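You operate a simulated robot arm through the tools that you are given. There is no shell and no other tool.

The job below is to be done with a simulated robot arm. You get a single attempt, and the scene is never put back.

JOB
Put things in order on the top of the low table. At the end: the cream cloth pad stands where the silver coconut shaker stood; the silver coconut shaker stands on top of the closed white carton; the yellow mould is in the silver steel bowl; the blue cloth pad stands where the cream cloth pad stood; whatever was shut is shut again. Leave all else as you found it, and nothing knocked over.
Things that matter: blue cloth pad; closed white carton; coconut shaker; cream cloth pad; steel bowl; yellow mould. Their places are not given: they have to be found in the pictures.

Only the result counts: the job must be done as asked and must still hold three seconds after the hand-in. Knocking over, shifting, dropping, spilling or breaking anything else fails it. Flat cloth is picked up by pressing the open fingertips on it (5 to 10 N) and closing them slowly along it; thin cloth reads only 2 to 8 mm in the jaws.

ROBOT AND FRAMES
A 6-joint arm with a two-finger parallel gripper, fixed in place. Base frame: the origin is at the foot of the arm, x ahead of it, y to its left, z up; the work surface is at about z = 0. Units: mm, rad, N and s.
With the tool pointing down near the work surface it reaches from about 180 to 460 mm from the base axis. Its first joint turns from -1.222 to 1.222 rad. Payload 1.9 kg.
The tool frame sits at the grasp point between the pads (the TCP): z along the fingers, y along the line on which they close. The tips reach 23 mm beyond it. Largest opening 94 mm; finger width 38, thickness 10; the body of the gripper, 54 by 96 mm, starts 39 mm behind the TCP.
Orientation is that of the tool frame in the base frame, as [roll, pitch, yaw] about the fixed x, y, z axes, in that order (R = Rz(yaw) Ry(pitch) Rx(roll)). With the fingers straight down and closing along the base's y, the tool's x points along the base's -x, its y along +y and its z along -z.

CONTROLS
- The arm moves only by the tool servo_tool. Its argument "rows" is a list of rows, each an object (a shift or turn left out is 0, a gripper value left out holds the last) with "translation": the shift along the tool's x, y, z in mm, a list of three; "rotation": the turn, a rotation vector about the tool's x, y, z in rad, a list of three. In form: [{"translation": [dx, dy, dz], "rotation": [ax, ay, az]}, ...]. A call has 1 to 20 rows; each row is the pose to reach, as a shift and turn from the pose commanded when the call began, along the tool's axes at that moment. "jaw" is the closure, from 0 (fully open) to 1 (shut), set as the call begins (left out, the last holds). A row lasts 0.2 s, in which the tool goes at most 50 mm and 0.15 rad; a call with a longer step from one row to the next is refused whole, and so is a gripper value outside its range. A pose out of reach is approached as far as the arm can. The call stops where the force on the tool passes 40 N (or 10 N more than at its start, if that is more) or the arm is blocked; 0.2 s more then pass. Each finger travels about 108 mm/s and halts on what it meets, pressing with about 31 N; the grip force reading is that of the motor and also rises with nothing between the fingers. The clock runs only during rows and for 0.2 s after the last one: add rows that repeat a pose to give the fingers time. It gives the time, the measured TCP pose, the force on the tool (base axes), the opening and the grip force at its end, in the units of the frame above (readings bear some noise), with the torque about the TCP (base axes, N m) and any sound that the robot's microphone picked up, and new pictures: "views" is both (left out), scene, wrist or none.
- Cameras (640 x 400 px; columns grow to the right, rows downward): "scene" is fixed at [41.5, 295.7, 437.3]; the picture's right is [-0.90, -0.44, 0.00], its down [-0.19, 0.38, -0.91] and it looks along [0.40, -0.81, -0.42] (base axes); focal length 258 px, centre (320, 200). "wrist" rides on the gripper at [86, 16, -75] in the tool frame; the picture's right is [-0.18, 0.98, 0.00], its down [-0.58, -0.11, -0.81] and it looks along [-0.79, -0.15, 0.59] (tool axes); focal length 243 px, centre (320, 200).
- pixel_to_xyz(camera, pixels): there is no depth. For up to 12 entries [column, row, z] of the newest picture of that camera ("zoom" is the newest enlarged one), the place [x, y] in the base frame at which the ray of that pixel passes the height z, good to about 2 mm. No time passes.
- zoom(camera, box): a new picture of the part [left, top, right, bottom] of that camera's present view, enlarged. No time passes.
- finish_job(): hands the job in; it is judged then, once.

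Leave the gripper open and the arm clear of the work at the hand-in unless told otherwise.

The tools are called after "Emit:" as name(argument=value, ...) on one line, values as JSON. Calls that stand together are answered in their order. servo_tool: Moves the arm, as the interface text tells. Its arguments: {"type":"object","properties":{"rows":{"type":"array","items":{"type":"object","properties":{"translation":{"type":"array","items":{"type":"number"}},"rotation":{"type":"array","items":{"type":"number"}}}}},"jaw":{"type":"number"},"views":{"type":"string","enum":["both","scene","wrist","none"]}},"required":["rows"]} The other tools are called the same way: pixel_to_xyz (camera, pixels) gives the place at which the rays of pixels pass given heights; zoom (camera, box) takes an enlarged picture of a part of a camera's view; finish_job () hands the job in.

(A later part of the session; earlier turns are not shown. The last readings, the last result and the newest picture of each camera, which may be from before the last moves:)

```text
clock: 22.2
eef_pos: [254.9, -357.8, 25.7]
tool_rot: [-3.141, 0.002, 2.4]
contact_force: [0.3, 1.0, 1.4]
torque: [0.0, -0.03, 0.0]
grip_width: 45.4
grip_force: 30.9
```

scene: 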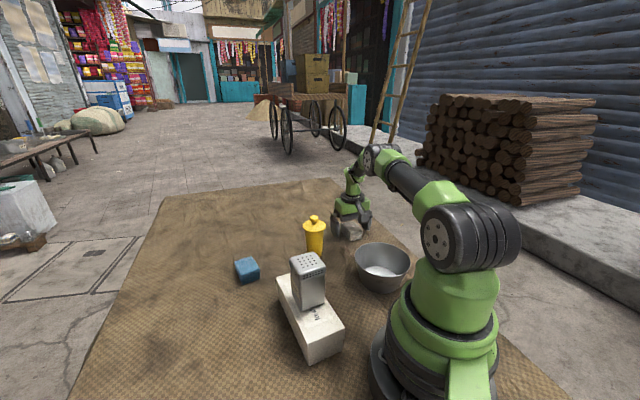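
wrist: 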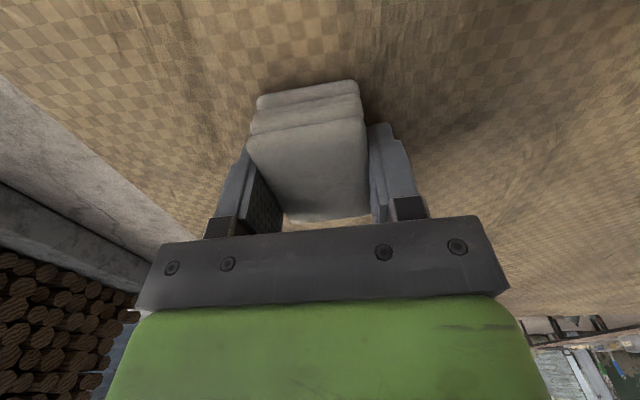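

The pad is gripped at 45.4 mm and 31 N. I'll lift straight up to z ≈ 200.

Emit:
servo_tool(rows=[{"translation": [0, 0, -8]}, {"translation": [0, 0, -25]}, {"translation": [0, 0, -55]}, {"translation": [0, 0, -95]}, {"translation": [0, 0, -135]}, {"translation": [0, 0, -175]}, {"translation": [0, 0, -175]}], views="both")

```text
clock: 23.8
eef_pos: [252.7, -359.1, 200.7]
tool_rot: [-3.141, 0.0, 2.4]
contact_force: [0.0, -0.4, -0.7]
torque: [0.03, 0.07, 0.01]
grip_width: 45.2
grip_force: 31.2
```

scene: 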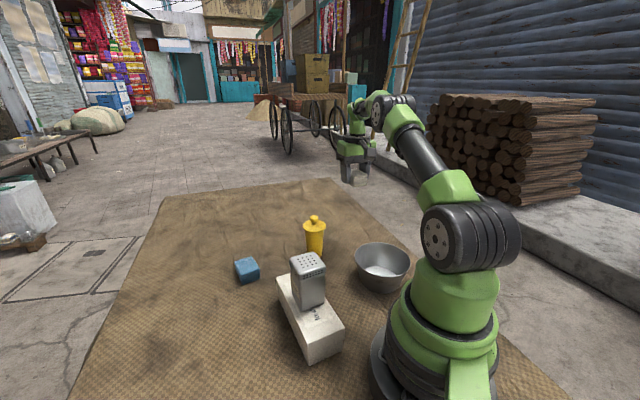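
wrist: 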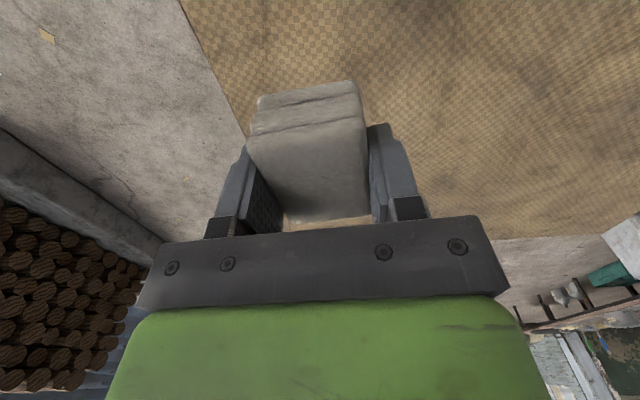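

The cream pad is secure. I'll carry it at z ≈ 200, about 50 mm above the mould's top, to above the shaker's old spot (422, 67), turning to the shaker's alignment.

Emit:
servo_tool(rows=[{"translation": [14.8, 39, 0], "rotation": [0, 0, -0.1325]}, {"translation": [29.7, 77.9, 0], "rotation": [0, 0, -0.265]}, {"translation": [44.5, 116.9, 0], "rotation": [0, 0, -0.397]}, {"translation": [59.3, 155.8, 0], "rotation": [0, 0, -0.53]}, {"translation": [74.1, 194.8, 0], "rotation": [0, 0, -0.662]}, {"translation": [89, 233.7, 0], "rotation": [0, 0, -0.795]}, {"translation": [103.8, 272.7, 0], "rotation": [0, 0, -0.927]}, {"translation": [118.6, 311.6, 0], "rotation": [0, 0, -1.06]}, {"translation": [133.4, 350.6, 0], "rotation": [0, 0, -1.192]}, {"translation": [148.3, 389.5, 0], "rotation": [0, 0, -1.325]}, {"translation": [163.1, 428.5, 0], "rotation": [0, 0, -1.457]}, {"translation": [163.1, 428.5, 0], "rotation": [0, 0, -1.457]}, {"translation": [163.1, 428.5, 0], "rotation": [0, 0, -1.457]}], views="both")

```text
clock: 26.6
eef_pos: [423.1, 66.3, 199.1]
tool_rot: [-3.14, -0.001, -2.427]
contact_force: [-1.1, -0.5, -0.6]
torque: [-0.02, -0.02, -0.03]
grip_width: 45.4
grip_force: 31.0
```

scene: 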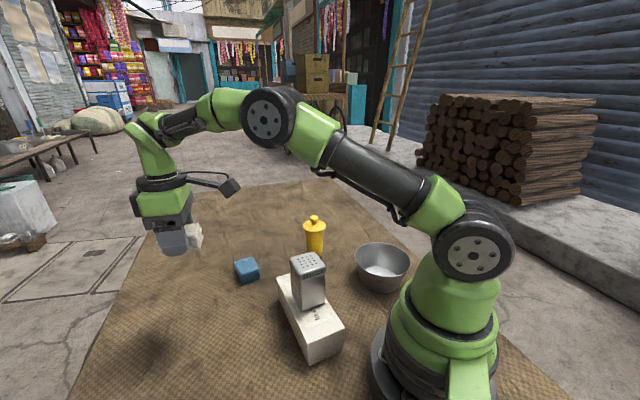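
wrist: 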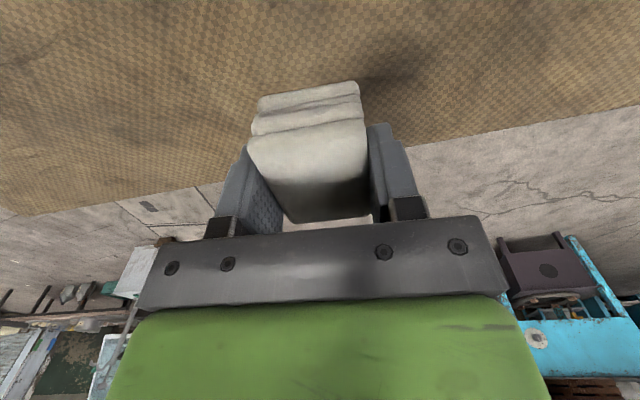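

I'm over the shaker's spot. I'll lower to TCP z ≈ 35, about 10 mm above the mat.

Emit:
servo_tool(rows=[{"translation": [0, 0, 35]}, {"translation": [0, 0, 75]}, {"translation": [0, 0, 110]}, {"translation": [0, 0, 138]}, {"translation": [0, 0, 154]}, {"translation": [0, 0, 163]}, {"translation": [0, 0, 163]}], views="scene")

Emit:
zoom(camera="scene", box=[150, 260, 260, 350])

```text
clock: 28.2
eef_pos: [425.7, 68.6, 36.7]
tool_rot: [-3.139, -0.001, -2.427]
contact_force: [0.8, 0.7, 0.1]
torque: [-0.03, 0.0, 0.04]
grip_width: 45.3
grip_force: 31.3
```

scene: 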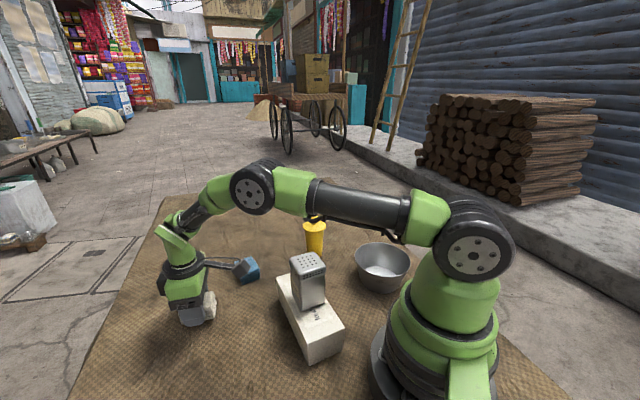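

```text
4.44 times, centred on (205, 305) of scene
```

zoom: 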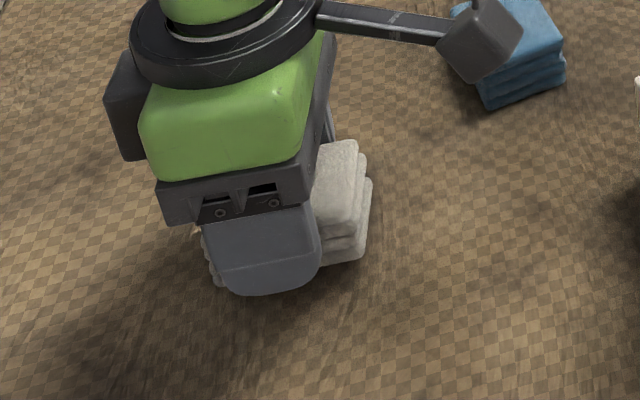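

I'm about 3 mm off along the tool's x, so I'll correct that and lower in small steps toward contact.

Emit:
servo_tool(rows=[{"translation": [2.5, 0.5, 3]}, {"translation": [2.5, 0.5, 6]}, {"translation": [2.5, 0.5, 8]}, {"translation": [2.5, 0.5, 9]}, {"translation": [2.5, 0.5, 9]}], views="none")

```text
clock: 29.4
eef_pos: [423.0, 66.2, 27.6]
tool_rot: [-3.141, 0.001, -2.427]
contact_force: [0.2, 0.0, -0.6]
torque: [-0.01, 0.02, 0.01]
grip_width: 45.0
grip_force: 30.9
```

TCP is at (423.0, 66.2, 27.6) with no contact yet. I'll go 2 mm more in 1 mm steps.

Emit:
servo_tool(rows=[{"translation": [0, 0, 1]}, {"translation": [0, 0, 2]}, {"translation": [0, 0, 2]}], views="none")

```text
clock: 30.2
eef_pos: [421.0, 66.1, 27.1]
tool_rot: [-3.141, -0.001, -2.43]
contact_force: [0.6, -0.6, -1.2]
torque: [0.02, 0.02, 0.0]
grip_width: 45.4
grip_force: 31.5
```

Emit:
servo_tool(rows=[{"translation": [0, 0, 0.7]}, {"translation": [0, 0, 1.4]}, {"translation": [0, 0, 1.4]}], views="scene")

Emit:
zoom(camera="scene", box=[150, 260, 260, 350])

```text
clock: 31.0
eef_pos: [422.5, 66.8, 25.9]
tool_rot: [-3.137, 0.001, -2.427]
contact_force: [-10.6, -2.2, 28.5]
torque: [0.15, 0.3, -0.02]
grip_width: 45.1
grip_force: 31.3
```

scene: 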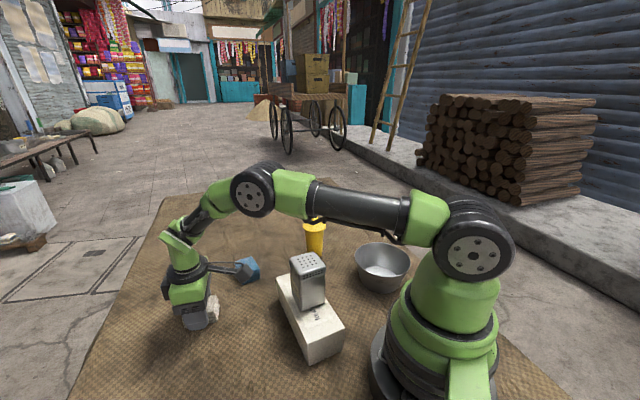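

```text
4.44 times, centred on (205, 305) of scene
```

zoom: 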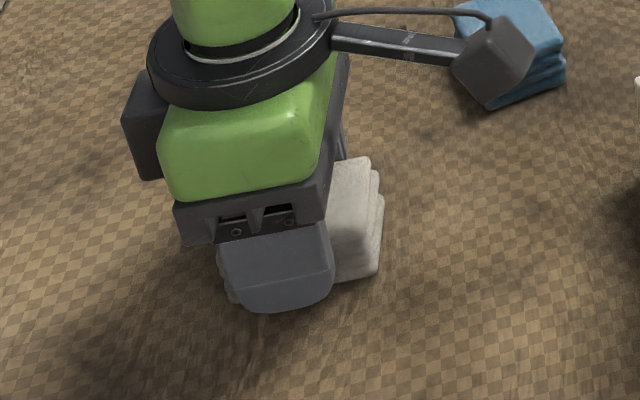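

The pad has touched down, with 28 N of upward force. I'll back off 0.8 mm and then release.

Emit:
servo_tool(rows=[{"translation": [0, 0, -0.8]}, {"translation": [0, 0, -0.8]}], views="none")

Emit:
servo_tool(rows=[{"translation": [0, 0, 0]}, {"translation": [0, 0, 0]}, {"translation": [0, 0, 0]}], jaw=0.0, views="wrist")

```text
clock: 31.6
eef_pos: [423.0, 66.5, 26.6]
tool_rot: [-3.136, 0.003, -2.425]
contact_force: [-7.4, 2.0, 31.7]
torque: [0.2, 0.19, -0.06]
grip_width: 45.2
grip_force: 30.6
```

```text
clock: 32.4
eef_pos: [422.5, 67.1, 25.2]
tool_rot: [-3.14, -0.001, -2.425]
contact_force: [0.8, -0.2, 0.6]
torque: [-0.01, 0.02, 0.01]
grip_width: 94.0
grip_force: 0.0
```

wrist: 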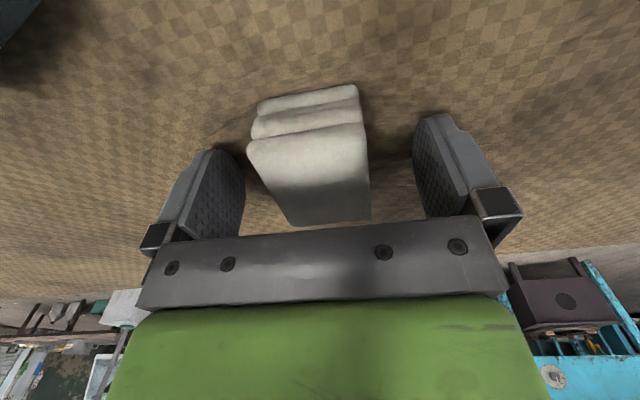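

Released, and the pad sits flat between the open fingers. I'll raise 165 mm and look.

Emit:
servo_tool(rows=[{"translation": [0, 0, -10]}, {"translation": [0, 0, -35]}, {"translation": [0, 0, -70]}, {"translation": [0, 0, -105]}, {"translation": [0, 0, -140]}, {"translation": [0, 0, -165]}, {"translation": [0, 0, -165]}], views="both")

Emit:
zoom(camera="scene", box=[160, 250, 272, 335])

Emit:
zoom(camera="wrist", box=[250, 0, 420, 110])

```text
clock: 34.0
eef_pos: [421.3, 65.8, 189.3]
tool_rot: [-3.141, 0.0, -2.425]
contact_force: [0.5, 0.4, 0.3]
torque: [-0.01, -0.01, -0.01]
grip_width: 93.9
grip_force: 0.0
```

scene: 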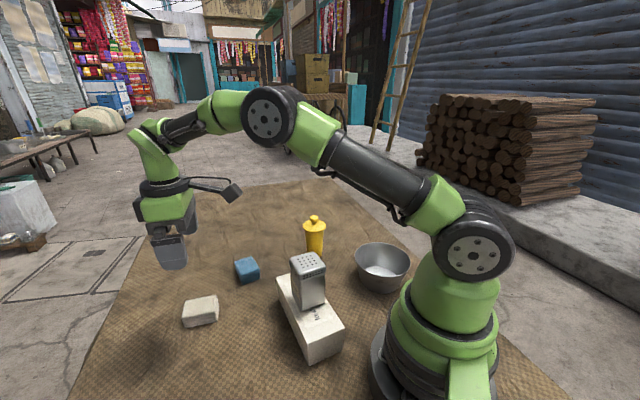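
wrist: 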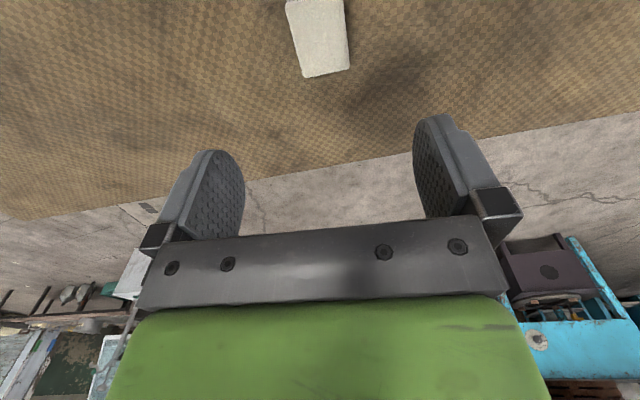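

```text
4.71 times, centred on (216, 292) of scene
```

zoom: 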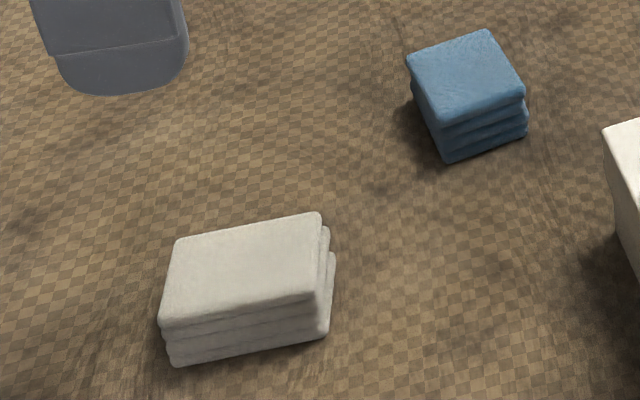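

```text
3.64 times, centred on (335, 55) of wrist
```

zoom: 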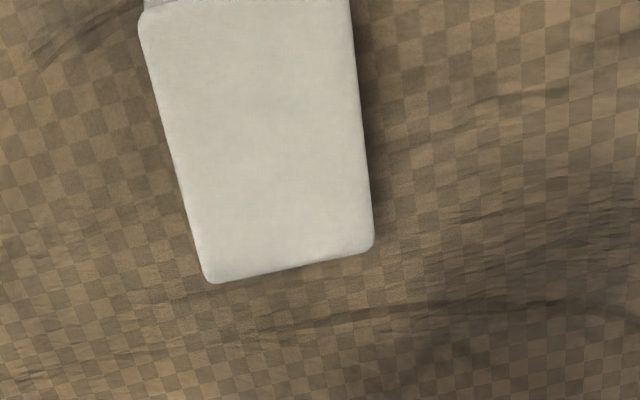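

The cream pad's footprint is centred where the shaker stood. I'll verify that numerically and refine the blue pad's corners at z = 28.

Emit:
pixel_to_xyz(camera="scene", pixels=[[184.6, 327.2, 0], [217.7, 321.3, 0], [217.5, 299, 28], [216, 297, 28], [187, 302.5, 28], [183.5, 318.5, 28], [213.5, 313, 28], [234.5, 261.9, 28], [251.5, 255.9, 28], [259.5, 269.1, 28], [241.5, 276.1, 28], [243, 284.1, 0]])

Emit:
pixel_to_xyz(camera="wrist", pixels=[[286, 4, 28], [343.5, 0, 28], [349.5, 68.5, 28], [304.5, 77.5, 28]])

```text
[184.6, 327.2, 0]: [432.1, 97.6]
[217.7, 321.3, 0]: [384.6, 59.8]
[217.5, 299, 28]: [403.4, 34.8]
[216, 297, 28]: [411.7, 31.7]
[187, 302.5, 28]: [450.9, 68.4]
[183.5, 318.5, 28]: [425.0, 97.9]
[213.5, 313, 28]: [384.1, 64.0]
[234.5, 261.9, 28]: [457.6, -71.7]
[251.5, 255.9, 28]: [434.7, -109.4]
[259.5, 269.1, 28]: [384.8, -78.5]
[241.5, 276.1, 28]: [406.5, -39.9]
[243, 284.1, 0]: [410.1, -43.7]
```

```text
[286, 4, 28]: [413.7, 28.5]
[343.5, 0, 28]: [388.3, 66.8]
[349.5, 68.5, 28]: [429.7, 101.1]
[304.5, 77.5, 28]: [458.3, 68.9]
```

The cream pad's centre is within about 2 mm of the shaker's old centre. The blue pad is about 45×59×25 mm, centred at (424, -78) with its short side along about 59.5°. I'll move above it, turn the fingers to match, and come down to about z = 150.

Emit:
servo_tool(rows=[{"translation": [10.3, -12.2, 0], "rotation": [0, 0, 0.1387]}, {"translation": [20.5, -24.5, 0], "rotation": [0, 0, 0.2773]}, {"translation": [30.8, -36.7, 0], "rotation": [0, 0, 0.416]}, {"translation": [41, -49, 0], "rotation": [0, 0, 0.5547]}, {"translation": [51.3, -61.2, 5], "rotation": [0, 0, 0.6933]}, {"translation": [61.5, -73.5, 13], "rotation": [0, 0, 0.832]}, {"translation": [71.8, -85.7, 22], "rotation": [0, 0, 0.9707]}, {"translation": [82, -98, 31], "rotation": [0, 0, 1.1093]}, {"translation": [92.3, -110.2, 39], "rotation": [0, 0, 1.248]}, {"translation": [92.3, -110.2, 39], "rotation": [0, 0, 1.248]}, {"translation": [92.3, -110.2, 39], "rotation": [0, 0, 1.248]}], jaw=0, views="both")

Emit:
zoom(camera="wrist", box=[240, 0, 420, 120])

```text
clock: 36.4
eef_pos: [424.3, -76.3, 150.6]
tool_rot: [-3.139, 0.002, 2.607]
contact_force: [0.4, 0.5, -0.3]
torque: [-0.01, 0.01, 0.01]
grip_width: 93.9
grip_force: 0.0
```

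scene: 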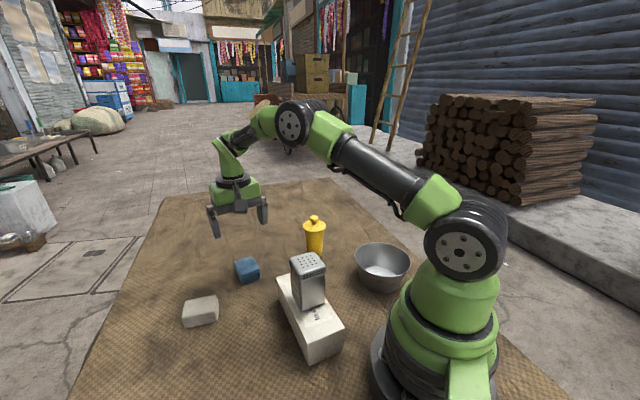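
wrist: 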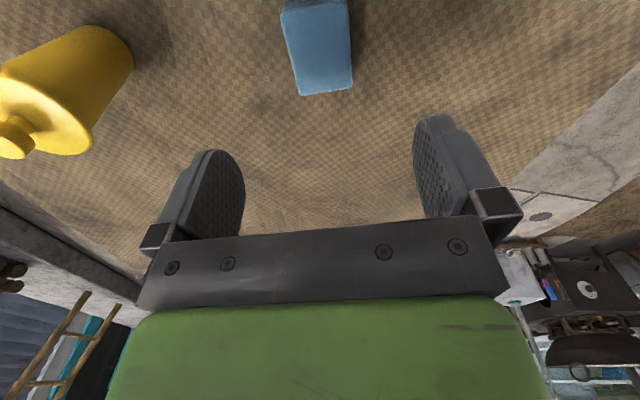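

```text
3.33 times, centred on (330, 60) of wrist
```

zoom: 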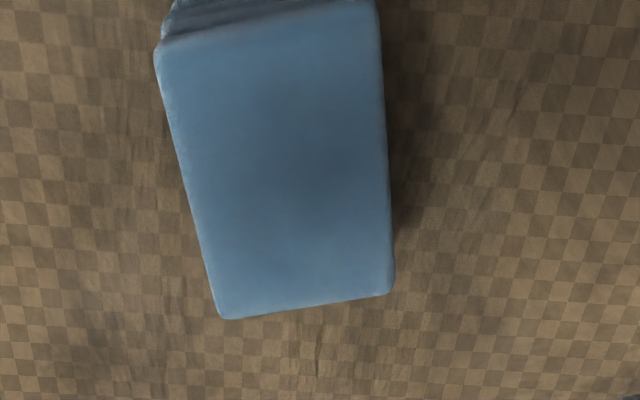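

I'll convert the blue pad's corners from this wrist view: (279.8, 15), (347.4, 0), (351.9, 87.6) and (300.6, 95.4).

Emit:
pixel_to_xyz(camera="wrist", pixels=[[279.8, 15, 25], [347.4, 0, 25], [351.9, 87.6, 25], [300.6, 95.4, 25], [279.8, 15, 28], [347.4, 0, 28], [351.9, 87.6, 28], [300.6, 95.4, 28]])

```text
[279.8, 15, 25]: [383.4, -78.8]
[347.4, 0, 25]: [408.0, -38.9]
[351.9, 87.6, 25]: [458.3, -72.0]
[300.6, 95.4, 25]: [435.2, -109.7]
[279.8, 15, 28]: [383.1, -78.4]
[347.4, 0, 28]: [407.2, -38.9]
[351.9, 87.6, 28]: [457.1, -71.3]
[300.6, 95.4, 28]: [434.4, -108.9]
```

Both cameras agree: centre (420.8, -74.7), height about 28 mm, yaw within 1°. I'll shift 3.8 mm and go down to TCP z ≈ 30.

Emit:
servo_tool(rows=[{"translation": [3.8, -0.4, 30]}, {"translation": [3.8, -0.4, 65]}, {"translation": [3.8, -0.4, 92]}, {"translation": [3.8, -0.4, 110]}, {"translation": [3.8, -0.4, 120.5]}, {"translation": [3.8, -0.4, 120.5]}], jaw=0, views="both")

```text
clock: 37.8
eef_pos: [420.9, -75.3, 31.0]
tool_rot: [3.141, 0.001, 2.608]
contact_force: [0.3, 0.7, -0.5]
torque: [0.02, 0.0, 0.02]
grip_width: 94.0
grip_force: 0.0
```

scene: 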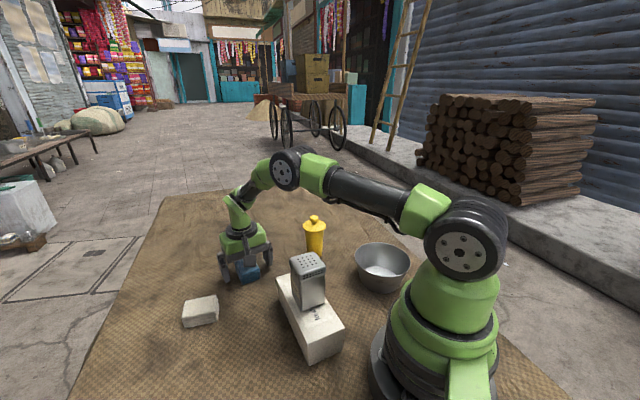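
wrist: 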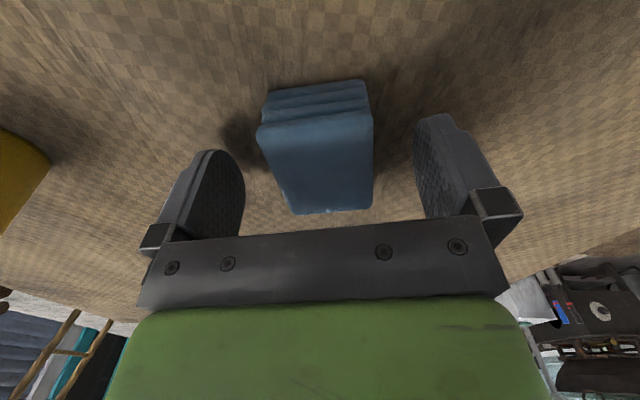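

The blue pad is between the fingers. I'll lower 5 mm more without closing, and then close partway.

Emit:
servo_tool(rows=[{"translation": [0, 0, 2.5]}, {"translation": [0, 0, 5]}, {"translation": [0, 0, 5]}], jaw=0, views="none")

Emit:
servo_tool(rows=[{"translation": [0, 0, 0]}, {"translation": [0, 0, 0]}], jaw=0.42, views="wrist")

```text
clock: 38.6
eef_pos: [421.0, -74.5, 26.1]
tool_rot: [-3.141, 0.003, 2.607]
contact_force: [1.0, -0.7, 0.3]
torque: [0.0, -0.03, 0.0]
grip_width: 94.0
grip_force: 0.0
```

```text
clock: 39.2
eef_pos: [420.5, -75.0, 25.7]
tool_rot: [-3.139, 0.001, 2.608]
contact_force: [0.0, -0.5, -0.4]
torque: [0.01, 0.06, -0.02]
grip_width: 54.2
grip_force: 0.0
```

wrist: 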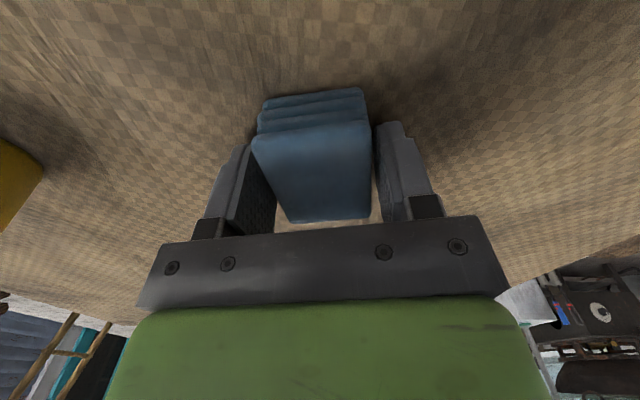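

Evenly placed. Closing fully to grip.

Emit:
servo_tool(rows=[{"translation": [0, 0, 0]}, {"translation": [0, 0, 0]}, {"translation": [0, 0, 0]}], jaw=1.0, views="none")

Emit:
servo_tool(rows=[{"translation": [0, 0, -8]}, {"translation": [0, 0, -25]}, {"translation": [0, 0, -55]}, {"translation": [0, 0, -95]}, {"translation": [0, 0, -135]}, {"translation": [0, 0, -175]}, {"translation": [0, 0, -175]}], views="both")

```text
clock: 40.0
eef_pos: [420.7, -74.4, 27.0]
tool_rot: [3.142, 0.002, 2.608]
contact_force: [0.6, 1.0, 1.6]
torque: [0.05, 0.02, -0.01]
grip_width: 45.1
grip_force: 31.1
```

```text
clock: 41.6
eef_pos: [420.5, -75.1, 203.7]
tool_rot: [-3.139, 0.001, 2.608]
contact_force: [-0.2, -0.3, -0.1]
torque: [-0.02, -0.01, 0.02]
grip_width: 45.3
grip_force: 31.0
```

scene: 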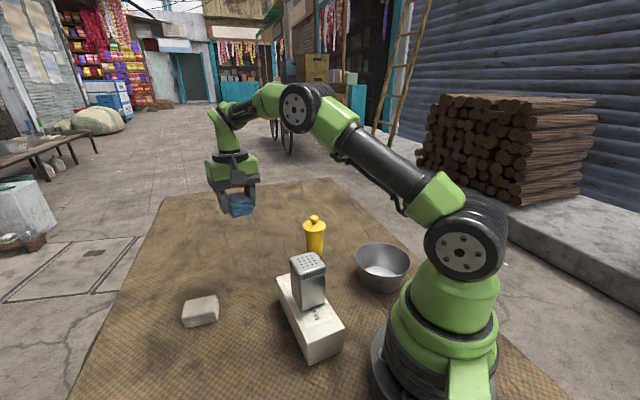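
wrist: 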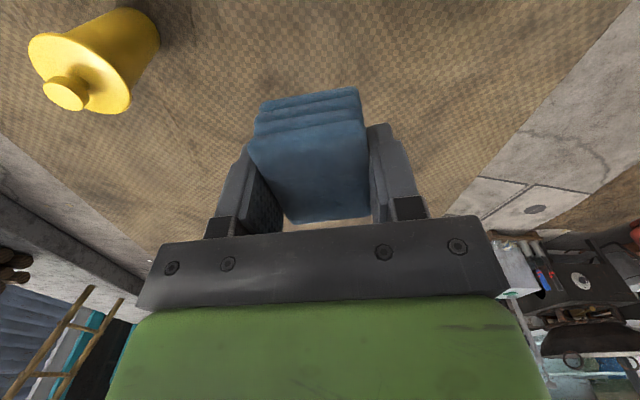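

The blue pad is secure. I'll carry it at z ≈ 204 to above the cream pad's old spot (253.5, -358), turning to the cream pad's old angle.

Emit:
servo_tool(rows=[{"translation": [0, -41.1, 0], "rotation": [0, 0, 0.0256]}, {"translation": [0, -82.2, 0], "rotation": [0, 0, 0.0513]}, {"translation": [0, -123.2, 0], "rotation": [0, 0, 0.0769]}, {"translation": [0, -164.3, 0], "rotation": [0, 0, 0.1025]}, {"translation": [0, -205.4, 0], "rotation": [0, 0, 0.1281]}, {"translation": [0, -246.5, 0], "rotation": [0, 0, 0.1538]}, {"translation": [-0.1, -287.5, 0], "rotation": [0, 0, 0.1794]}, {"translation": [-0.2, -328.6, 0], "rotation": [0, 0, 0.205]}, {"translation": [-0.2, -328.6, 0], "rotation": [0, 0, 0.205]}, {"translation": [-0.2, -328.6, 0], "rotation": [0, 0, 0.205]}], views="both")

```text
clock: 43.8
eef_pos: [254.9, -357.5, 203.0]
tool_rot: [3.141, 0.002, 2.404]
contact_force: [0.1, 0.3, -0.6]
torque: [-0.01, 0.0, 0.02]
grip_width: 45.0
grip_force: 31.2
```

scene: 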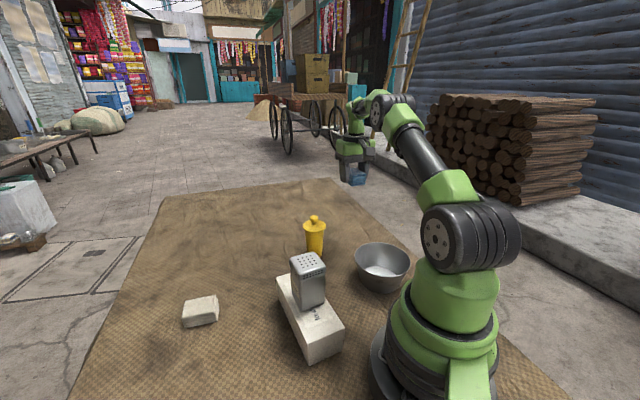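
wrist: 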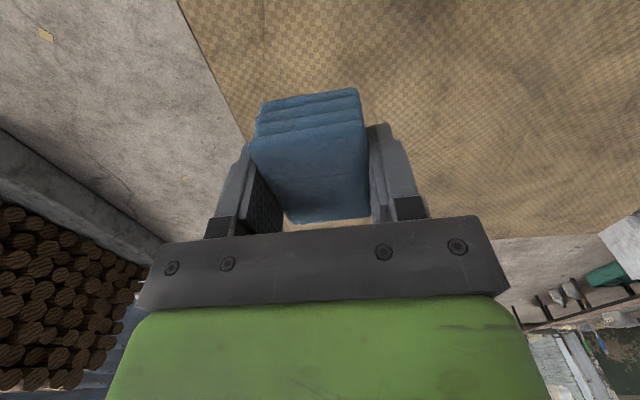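

I'm over the spot at (254.9, -357.5). I'll lower to TCP z ≈ 36.

Emit:
servo_tool(rows=[{"translation": [0, 0, 35]}, {"translation": [0, 0, 75]}, {"translation": [0, 0, 112]}, {"translation": [0, 0, 140]}, {"translation": [0, 0, 157]}, {"translation": [0, 0, 167]}, {"translation": [0, 0, 167]}], views="scene")

Emit:
zoom(camera="scene", box=[300, 190, 400, 260])

```text
clock: 45.4
eef_pos: [254.8, -357.4, 34.6]
tool_rot: [-3.141, 0.002, 2.403]
contact_force: [0.1, 0.1, -0.6]
torque: [-0.01, -0.02, 0.0]
grip_width: 45.3
grip_force: 30.7
```

scene: 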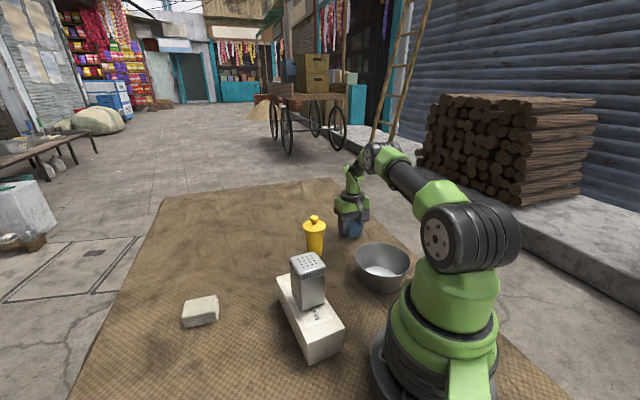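

```text
5.71 times, centred on (350, 225) of scene
```

zoom: 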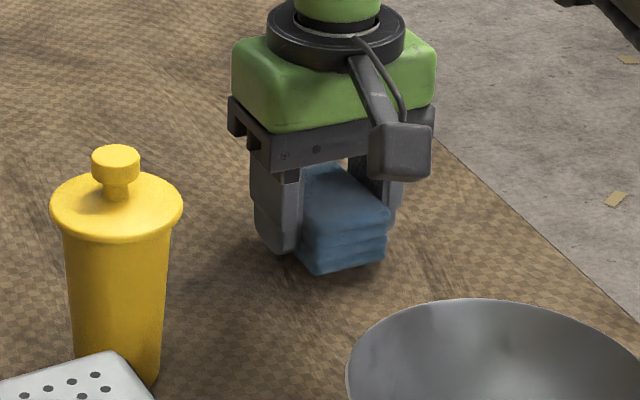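

Lined up, with a small gap left. I'll lower it in small steps.

Emit:
servo_tool(rows=[{"translation": [0, 0, 3]}, {"translation": [0, 0, 5]}, {"translation": [0, 0, 6]}, {"translation": [0, 0, 6]}], views="none")

Emit:
servo_tool(rows=[{"translation": [0, 0, 0.7]}, {"translation": [0, 0, 1.2]}, {"translation": [0, 0, 1.2]}], views="none")

```text
clock: 46.4
eef_pos: [255.0, -357.6, 28.8]
tool_rot: [-3.141, 0.001, 2.404]
contact_force: [-0.1, -0.2, -0.1]
torque: [0.0, 0.05, 0.0]
grip_width: 45.3
grip_force: 31.1
```

```text
clock: 47.2
eef_pos: [254.5, -358.7, 28.6]
tool_rot: [3.14, 0.003, 2.403]
contact_force: [0.5, -0.6, -0.5]
torque: [-0.02, -0.02, 0.0]
grip_width: 44.9
grip_force: 31.1
```

No contact at 28.6. One more small step down.

Emit:
servo_tool(rows=[{"translation": [0, 0, 0.6]}, {"translation": [0, 0, 1.2]}, {"translation": [0, 0, 1.2]}], views="none")

```text
clock: 48.0
eef_pos: [253.1, -357.8, 26.5]
tool_rot: [3.14, 0.001, 2.404]
contact_force: [0.6, 0.5, 0.0]
torque: [0.02, 0.01, 0.04]
grip_width: 45.3
grip_force: 30.9
```

Emit:
servo_tool(rows=[{"translation": [0, 0, 0.5]}, {"translation": [0, 0, 1.0]}, {"translation": [0, 0, 1.0]}], views="scene")

Emit:
zoom(camera="scene", box=[320, 205, 380, 255])

```text
clock: 48.8
eef_pos: [254.0, -358.6, 26.2]
tool_rot: [-3.14, 0.004, 2.403]
contact_force: [-0.9, 0.4, 14.6]
torque: [0.2, 0.1, -0.04]
grip_width: 45.2
grip_force: 31.2
```

scene: 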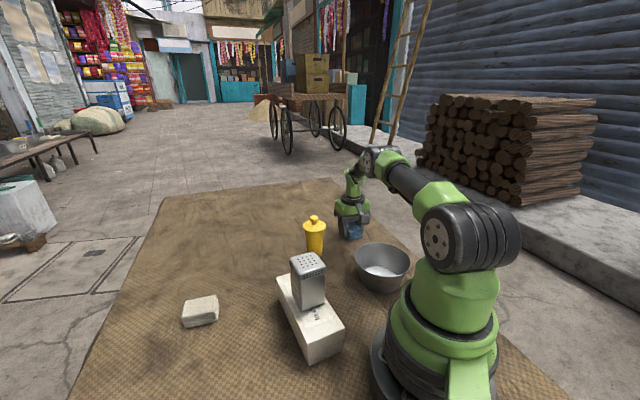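

```text
8.00 times, centred on (350, 230) of scene
```

zoom: 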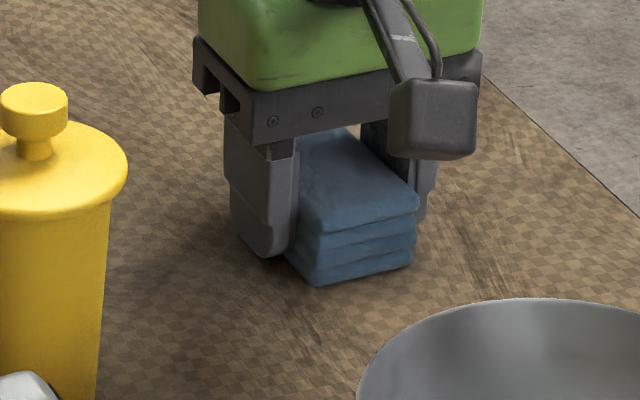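

Touchdown at about 15 N. The pad's front bottom corner is at scene (349.4, 240.6), where the cream pad's was (349.8, 241.2). I'll release and then rise.

Emit:
servo_tool(rows=[{"translation": [0, 0, 0]}, {"translation": [0, 0, 0]}, {"translation": [0, 0, 0]}], jaw=0.0, views="wrist")

Emit:
servo_tool(rows=[{"translation": [0, 0, -10]}, {"translation": [0, 0, -35]}, {"translation": [0, 0, -75]}, {"translation": [0, 0, -115]}, {"translation": [0, 0, -150]}, {"translation": [0, 0, -180]}, {"translation": [0, 0, -200]}, {"translation": [0, 0, -200]}], views="both")

Emit:
zoom(camera="scene", box=[290, 200, 420, 300])

```text
clock: 49.6
eef_pos: [254.3, -358.5, 24.2]
tool_rot: [-3.141, 0.003, 2.403]
contact_force: [-0.1, 0.3, 0.4]
torque: [-0.04, -0.02, 0.02]
grip_width: 93.9
grip_force: 0.1
```

wrist: 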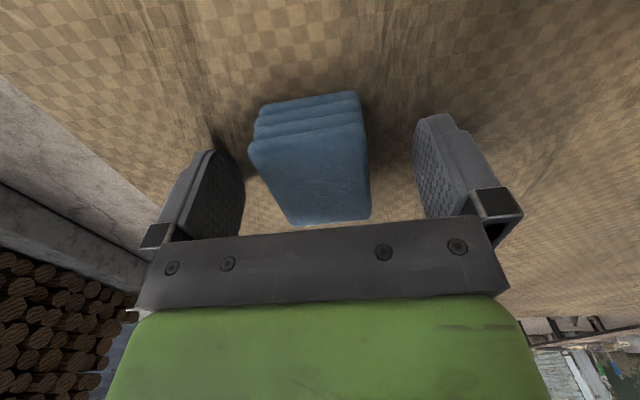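

```text
clock: 51.4
eef_pos: [251.8, -356.5, 226.1]
tool_rot: [-3.141, 0.002, 2.405]
contact_force: [-0.4, 0.0, 0.0]
torque: [-0.05, 0.02, -0.01]
grip_width: 93.9
grip_force: 0.1
```

scene: 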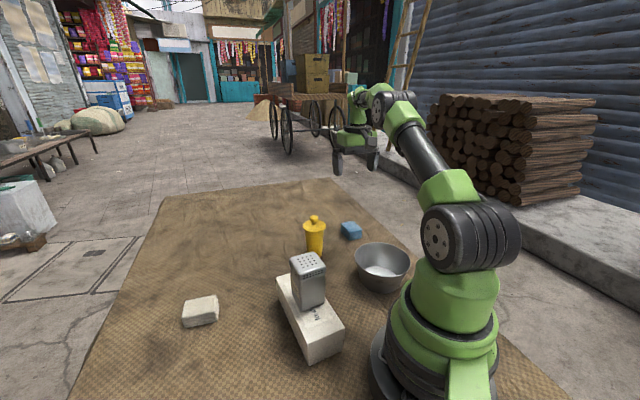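
wrist: 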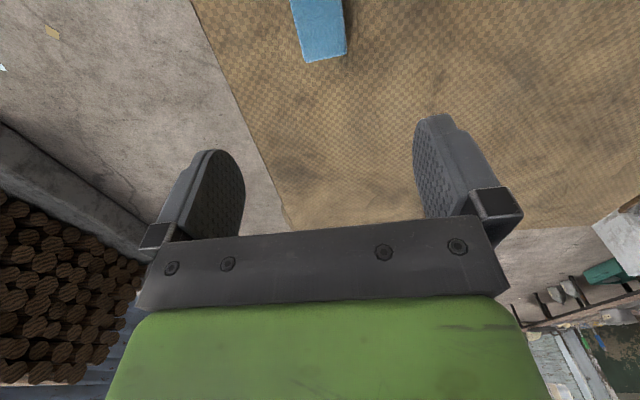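

```text
4.00 times, centred on (355, 250) of scene
```

zoom: 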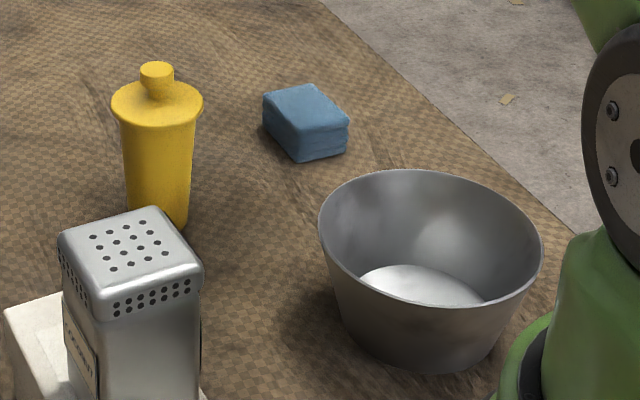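

The blue pad stands where the cream one was. Next is the mould at about (308, -218). I'll move above it at z ≈ 232, with the fingers turned to close along base angle 82°, and measure its top.

Emit:
servo_tool(rows=[{"translation": [10.3, 28.1, -2], "rotation": [0, 0, -0.12]}, {"translation": [20.6, 56.1, -4], "rotation": [0, 0, -0.24]}, {"translation": [31, 84.2, -6], "rotation": [0, 0, -0.36]}, {"translation": [41.3, 112.2, -6], "rotation": [0, 0, -0.48]}, {"translation": [51.6, 140.3, -6], "rotation": [0, 0, -0.599]}, {"translation": [51.6, 140.3, -6], "rotation": [0, 0, -0.599]}, {"translation": [51.6, 140.3, -6], "rotation": [0, 0, -0.599]}], jaw=0, views="both")

Emit:
zoom(camera="wrist", box=[240, 0, 400, 110])

Emit:
zoom(camera="scene", box=[290, 205, 340, 265])

```text
clock: 53.0
eef_pos: [309.1, -220.0, 232.0]
tool_rot: [-3.138, 0.001, 3.003]
contact_force: [1.7, 0.4, -0.3]
torque: [0.0, -0.03, 0.02]
grip_width: 93.9
grip_force: 0.1
```

scene: 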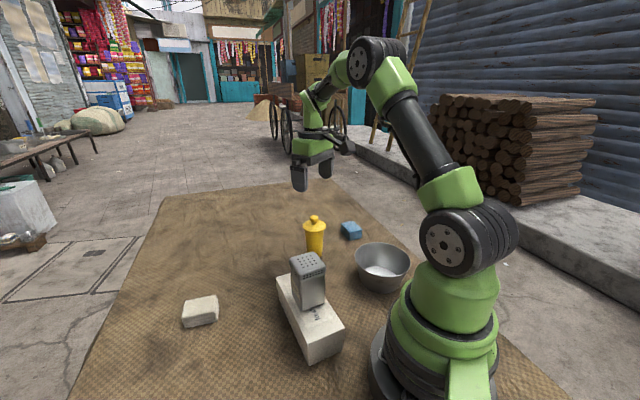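
wrist: 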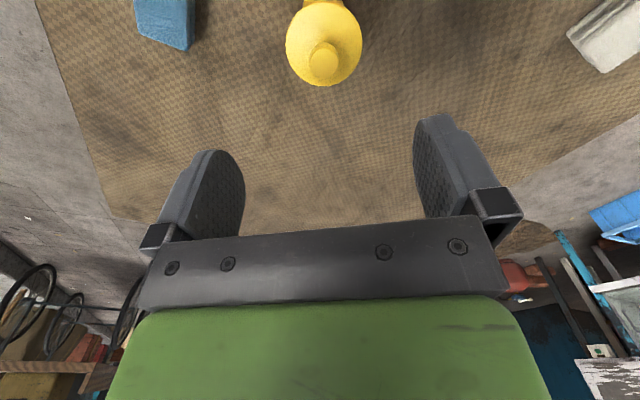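

```text
3.64 times, centred on (320, 55) of wrist
```

zoom: 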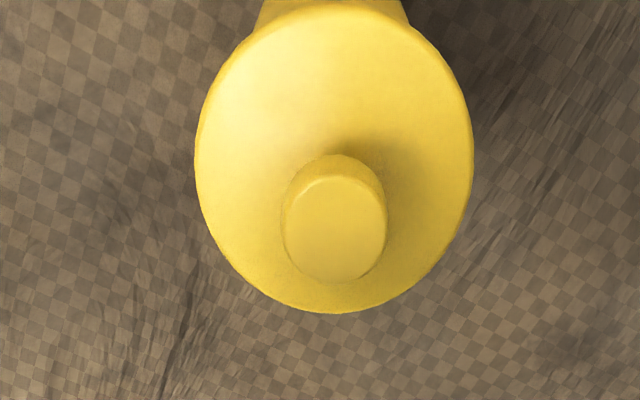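

```text
6.67 times, centred on (315, 235) of scene
```

zoom: 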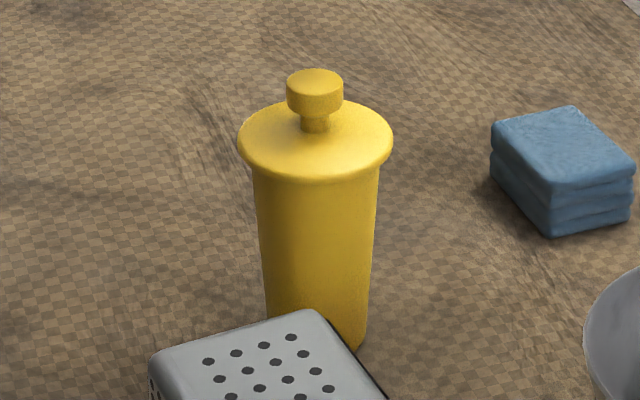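

I'll triangulate the knob top (scene (314.3, 217.3), wrist (324.7, 62.7)) and the flange centre (scene (314.4, 225.6), wrist (323.6, 44)).

Emit:
pixel_to_xyz(camera="scene", pixels=[[314.3, 217.3, 115], [314.3, 217.3, 125], [314.4, 225.6, 95], [314.4, 225.6, 105], [302.7, 226.5, 100], [325.9, 226.5, 100]])

Emit:
pixel_to_xyz(camera="wrist", pixels=[[324.7, 62.7, 115], [324.7, 62.7, 125], [323.6, 44, 95], [323.6, 44, 105], [285.7, 44, 100], [362, 45, 100]])

```text
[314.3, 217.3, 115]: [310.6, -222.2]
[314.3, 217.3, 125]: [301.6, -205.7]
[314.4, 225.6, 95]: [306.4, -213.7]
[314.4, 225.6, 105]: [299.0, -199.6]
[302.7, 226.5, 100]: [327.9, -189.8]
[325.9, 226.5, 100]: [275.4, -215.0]
```

```text
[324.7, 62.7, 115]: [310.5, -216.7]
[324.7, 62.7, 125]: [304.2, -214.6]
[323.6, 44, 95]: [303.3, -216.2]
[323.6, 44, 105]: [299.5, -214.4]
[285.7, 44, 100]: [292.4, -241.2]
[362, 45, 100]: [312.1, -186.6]
```

The mould's axis is about (307, -216), its knob top z ≈ 119 and its flange z ≈ 94 with a diameter of about 58 mm. I'll centre on it and go down to z ≈ 140 with the jaws open, then check the clearance.

Emit:
servo_tool(rows=[{"translation": [2.6, 3.7, 20]}, {"translation": [2.6, 3.7, 50]}, {"translation": [2.6, 3.7, 75]}, {"translation": [2.6, 3.7, 92]}, {"translation": [2.6, 3.7, 92]}], jaw=0, views="both")

Emit:
zoom(camera="scene", box=[280, 180, 350, 260])

```text
clock: 54.2
eef_pos: [306.5, -217.0, 138.5]
tool_rot: [-3.14, 0.001, 3.001]
contact_force: [-0.8, -0.7, -0.2]
torque: [-0.01, 0.03, 0.0]
grip_width: 94.2
grip_force: 0.1
```

scene: 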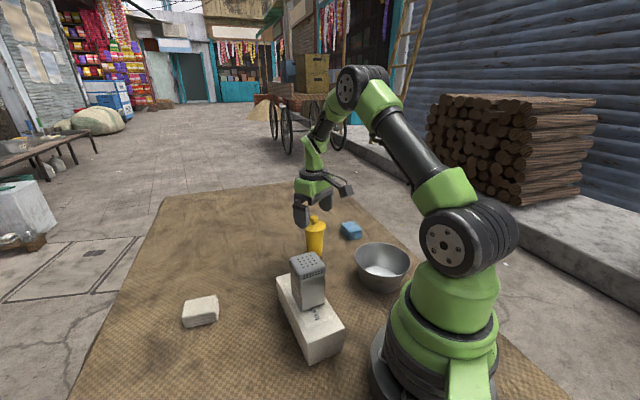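
wrist: 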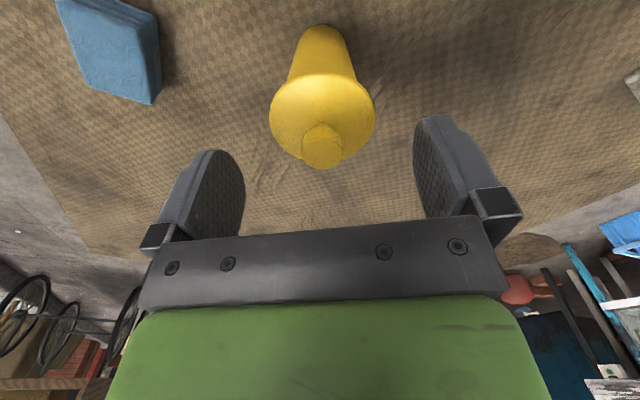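

```text
5.00 times, centred on (315, 220) of scene
```

zoom: 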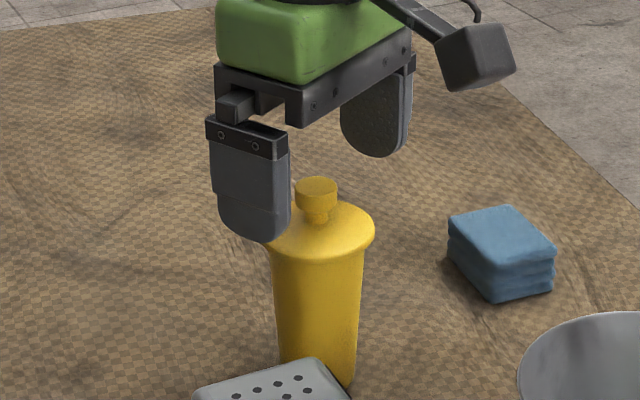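

The mould is centred between the fingers. I'll go down 50 mm more to TCP z ≈ 88, where the palm stays about 7 mm above the knob.

Emit:
servo_tool(rows=[{"translation": [0, 0, 15]}, {"translation": [0, 0, 30]}, {"translation": [0, 0, 42]}, {"translation": [0, 0, 50]}, {"translation": [0, 0, 50]}], jaw=0, views="both")

Emit:
zoom(camera="scene", box=[280, 180, 350, 260])

```text
clock: 55.4
eef_pos: [307.1, -215.5, 89.1]
tool_rot: [-3.139, 0.001, 3.002]
contact_force: [0.2, -0.3, 0.2]
torque: [-0.01, -0.02, 0.01]
grip_width: 93.9
grip_force: 0.2
```

scene: 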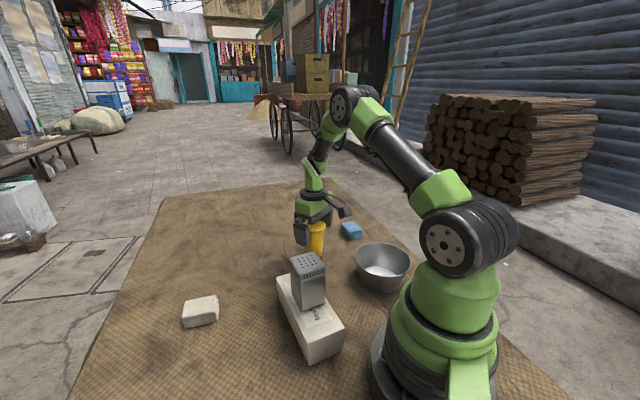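
wrist: 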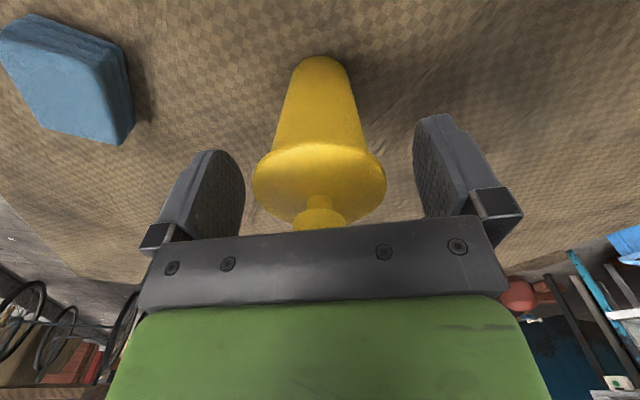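

```text
5.00 times, centred on (315, 220) of scene
```

zoom: 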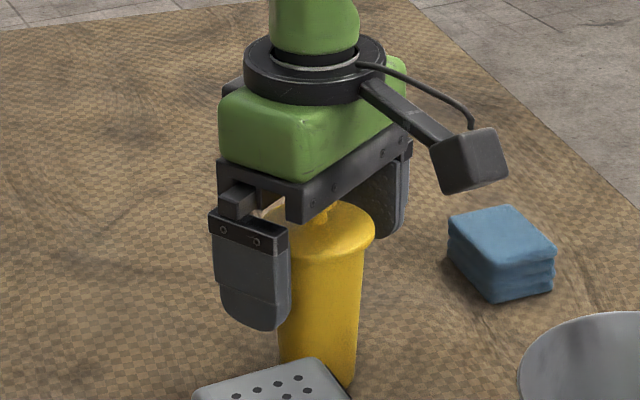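

I'm at TCP z = 89 with clearance all round. I'll close to about 66 mm and check the centring.

Emit:
servo_tool(rows=[{"translation": [0, 0, 0]}, {"translation": [0, 0, 0]}], jaw=0.31, views="wrist")

Emit:
zoom(camera="wrist", box=[180, 40, 460, 250])

```text
clock: 56.0
eef_pos: [308.3, -215.9, 89.0]
tool_rot: [-3.14, 0.002, 3.001]
contact_force: [0.6, 0.7, 0.5]
torque: [0.01, 0.01, 0.0]
grip_width: 64.9
grip_force: 0.1
```

wrist: 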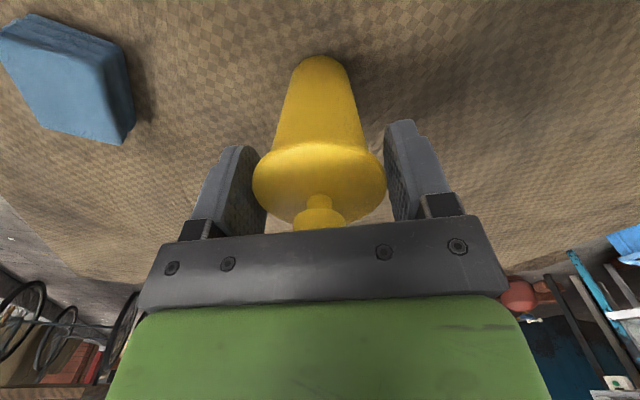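

```text
1.90 times, centred on (320, 145) of wrist
```

zoom: 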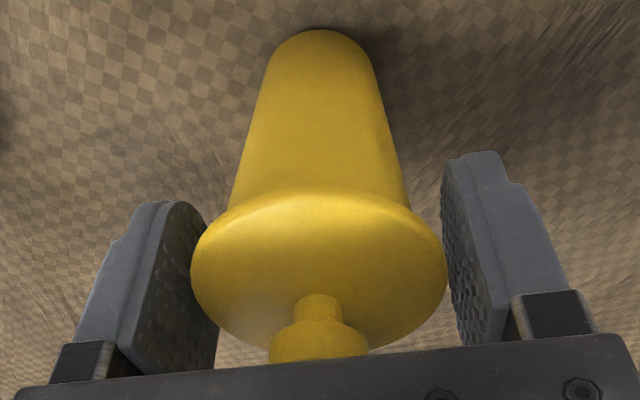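

The knob and flange line up with the TCP axis (column 320), so the mould is centred. Closing to grip.

Emit:
servo_tool(rows=[{"translation": [0, 0, 0]}, {"translation": [0, 0, 0]}, {"translation": [0, 0, 0]}], jaw=1.0, views="both")

```text
clock: 56.8
eef_pos: [307.7, -215.0, 89.1]
tool_rot: [-3.141, 0.002, 3.002]
contact_force: [1.1, 0.0, 0.3]
torque: [0.02, -0.03, -0.02]
grip_width: 58.0
grip_force: 30.9
```

scene: 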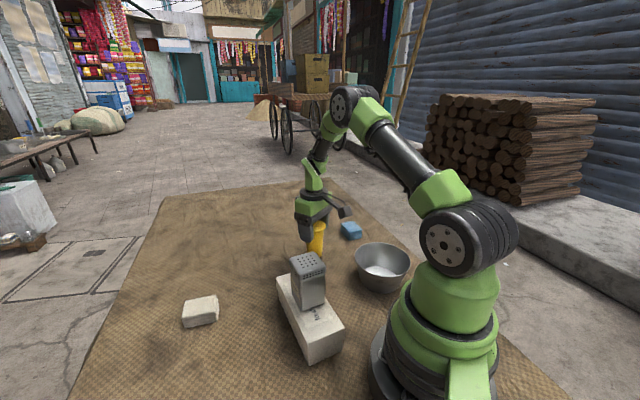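
wrist: 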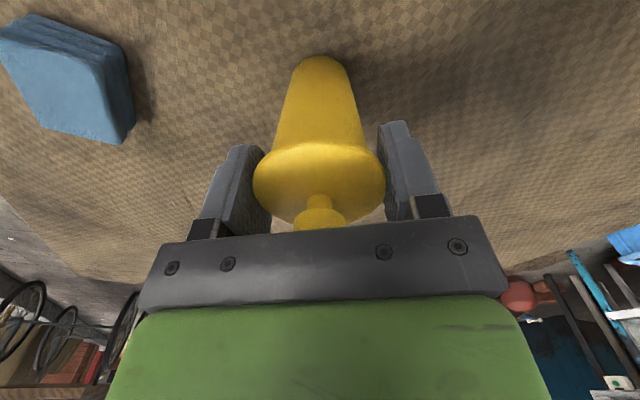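

Gripped on the flange at 58.0 mm and 31 N. I'll lift gently, a short way first, to check that the whole mould comes up together.

Emit:
servo_tool(rows=[{"translation": [0, 0, -3]}, {"translation": [0, 0, -8]}, {"translation": [0, 0, -15]}, {"translation": [0, 0, -24]}, {"translation": [0, 0, -30]}, {"translation": [0, 0, -30]}], views="both")

Emit:
zoom(camera="scene", box=[270, 170, 360, 270])

```text
clock: 58.2
eef_pos: [308.8, -217.0, 119.8]
tool_rot: [-3.139, -0.001, 3.001]
contact_force: [0.0, -0.6, -1.7]
torque: [0.0, 0.01, -0.04]
grip_width: 58.0
grip_force: 31.1
```

scene: 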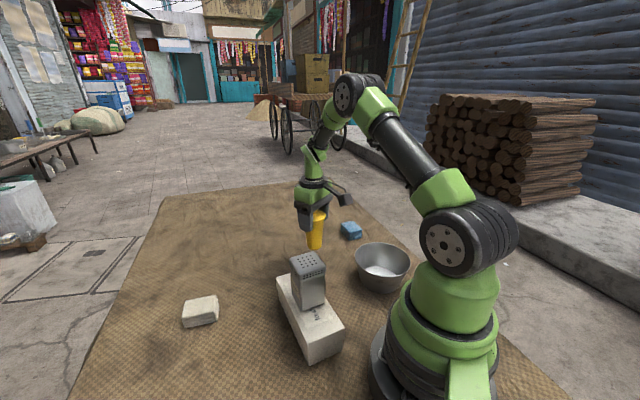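
wrist: 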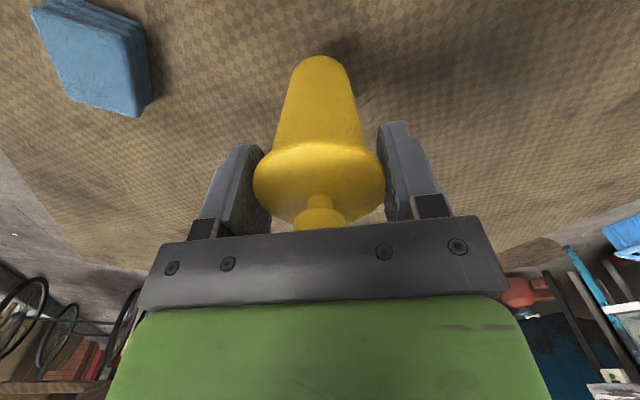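

```text
4.00 times, centred on (315, 220) of scene
```

zoom: 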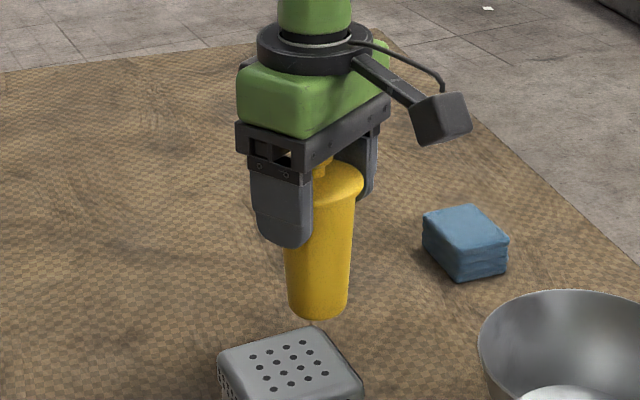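

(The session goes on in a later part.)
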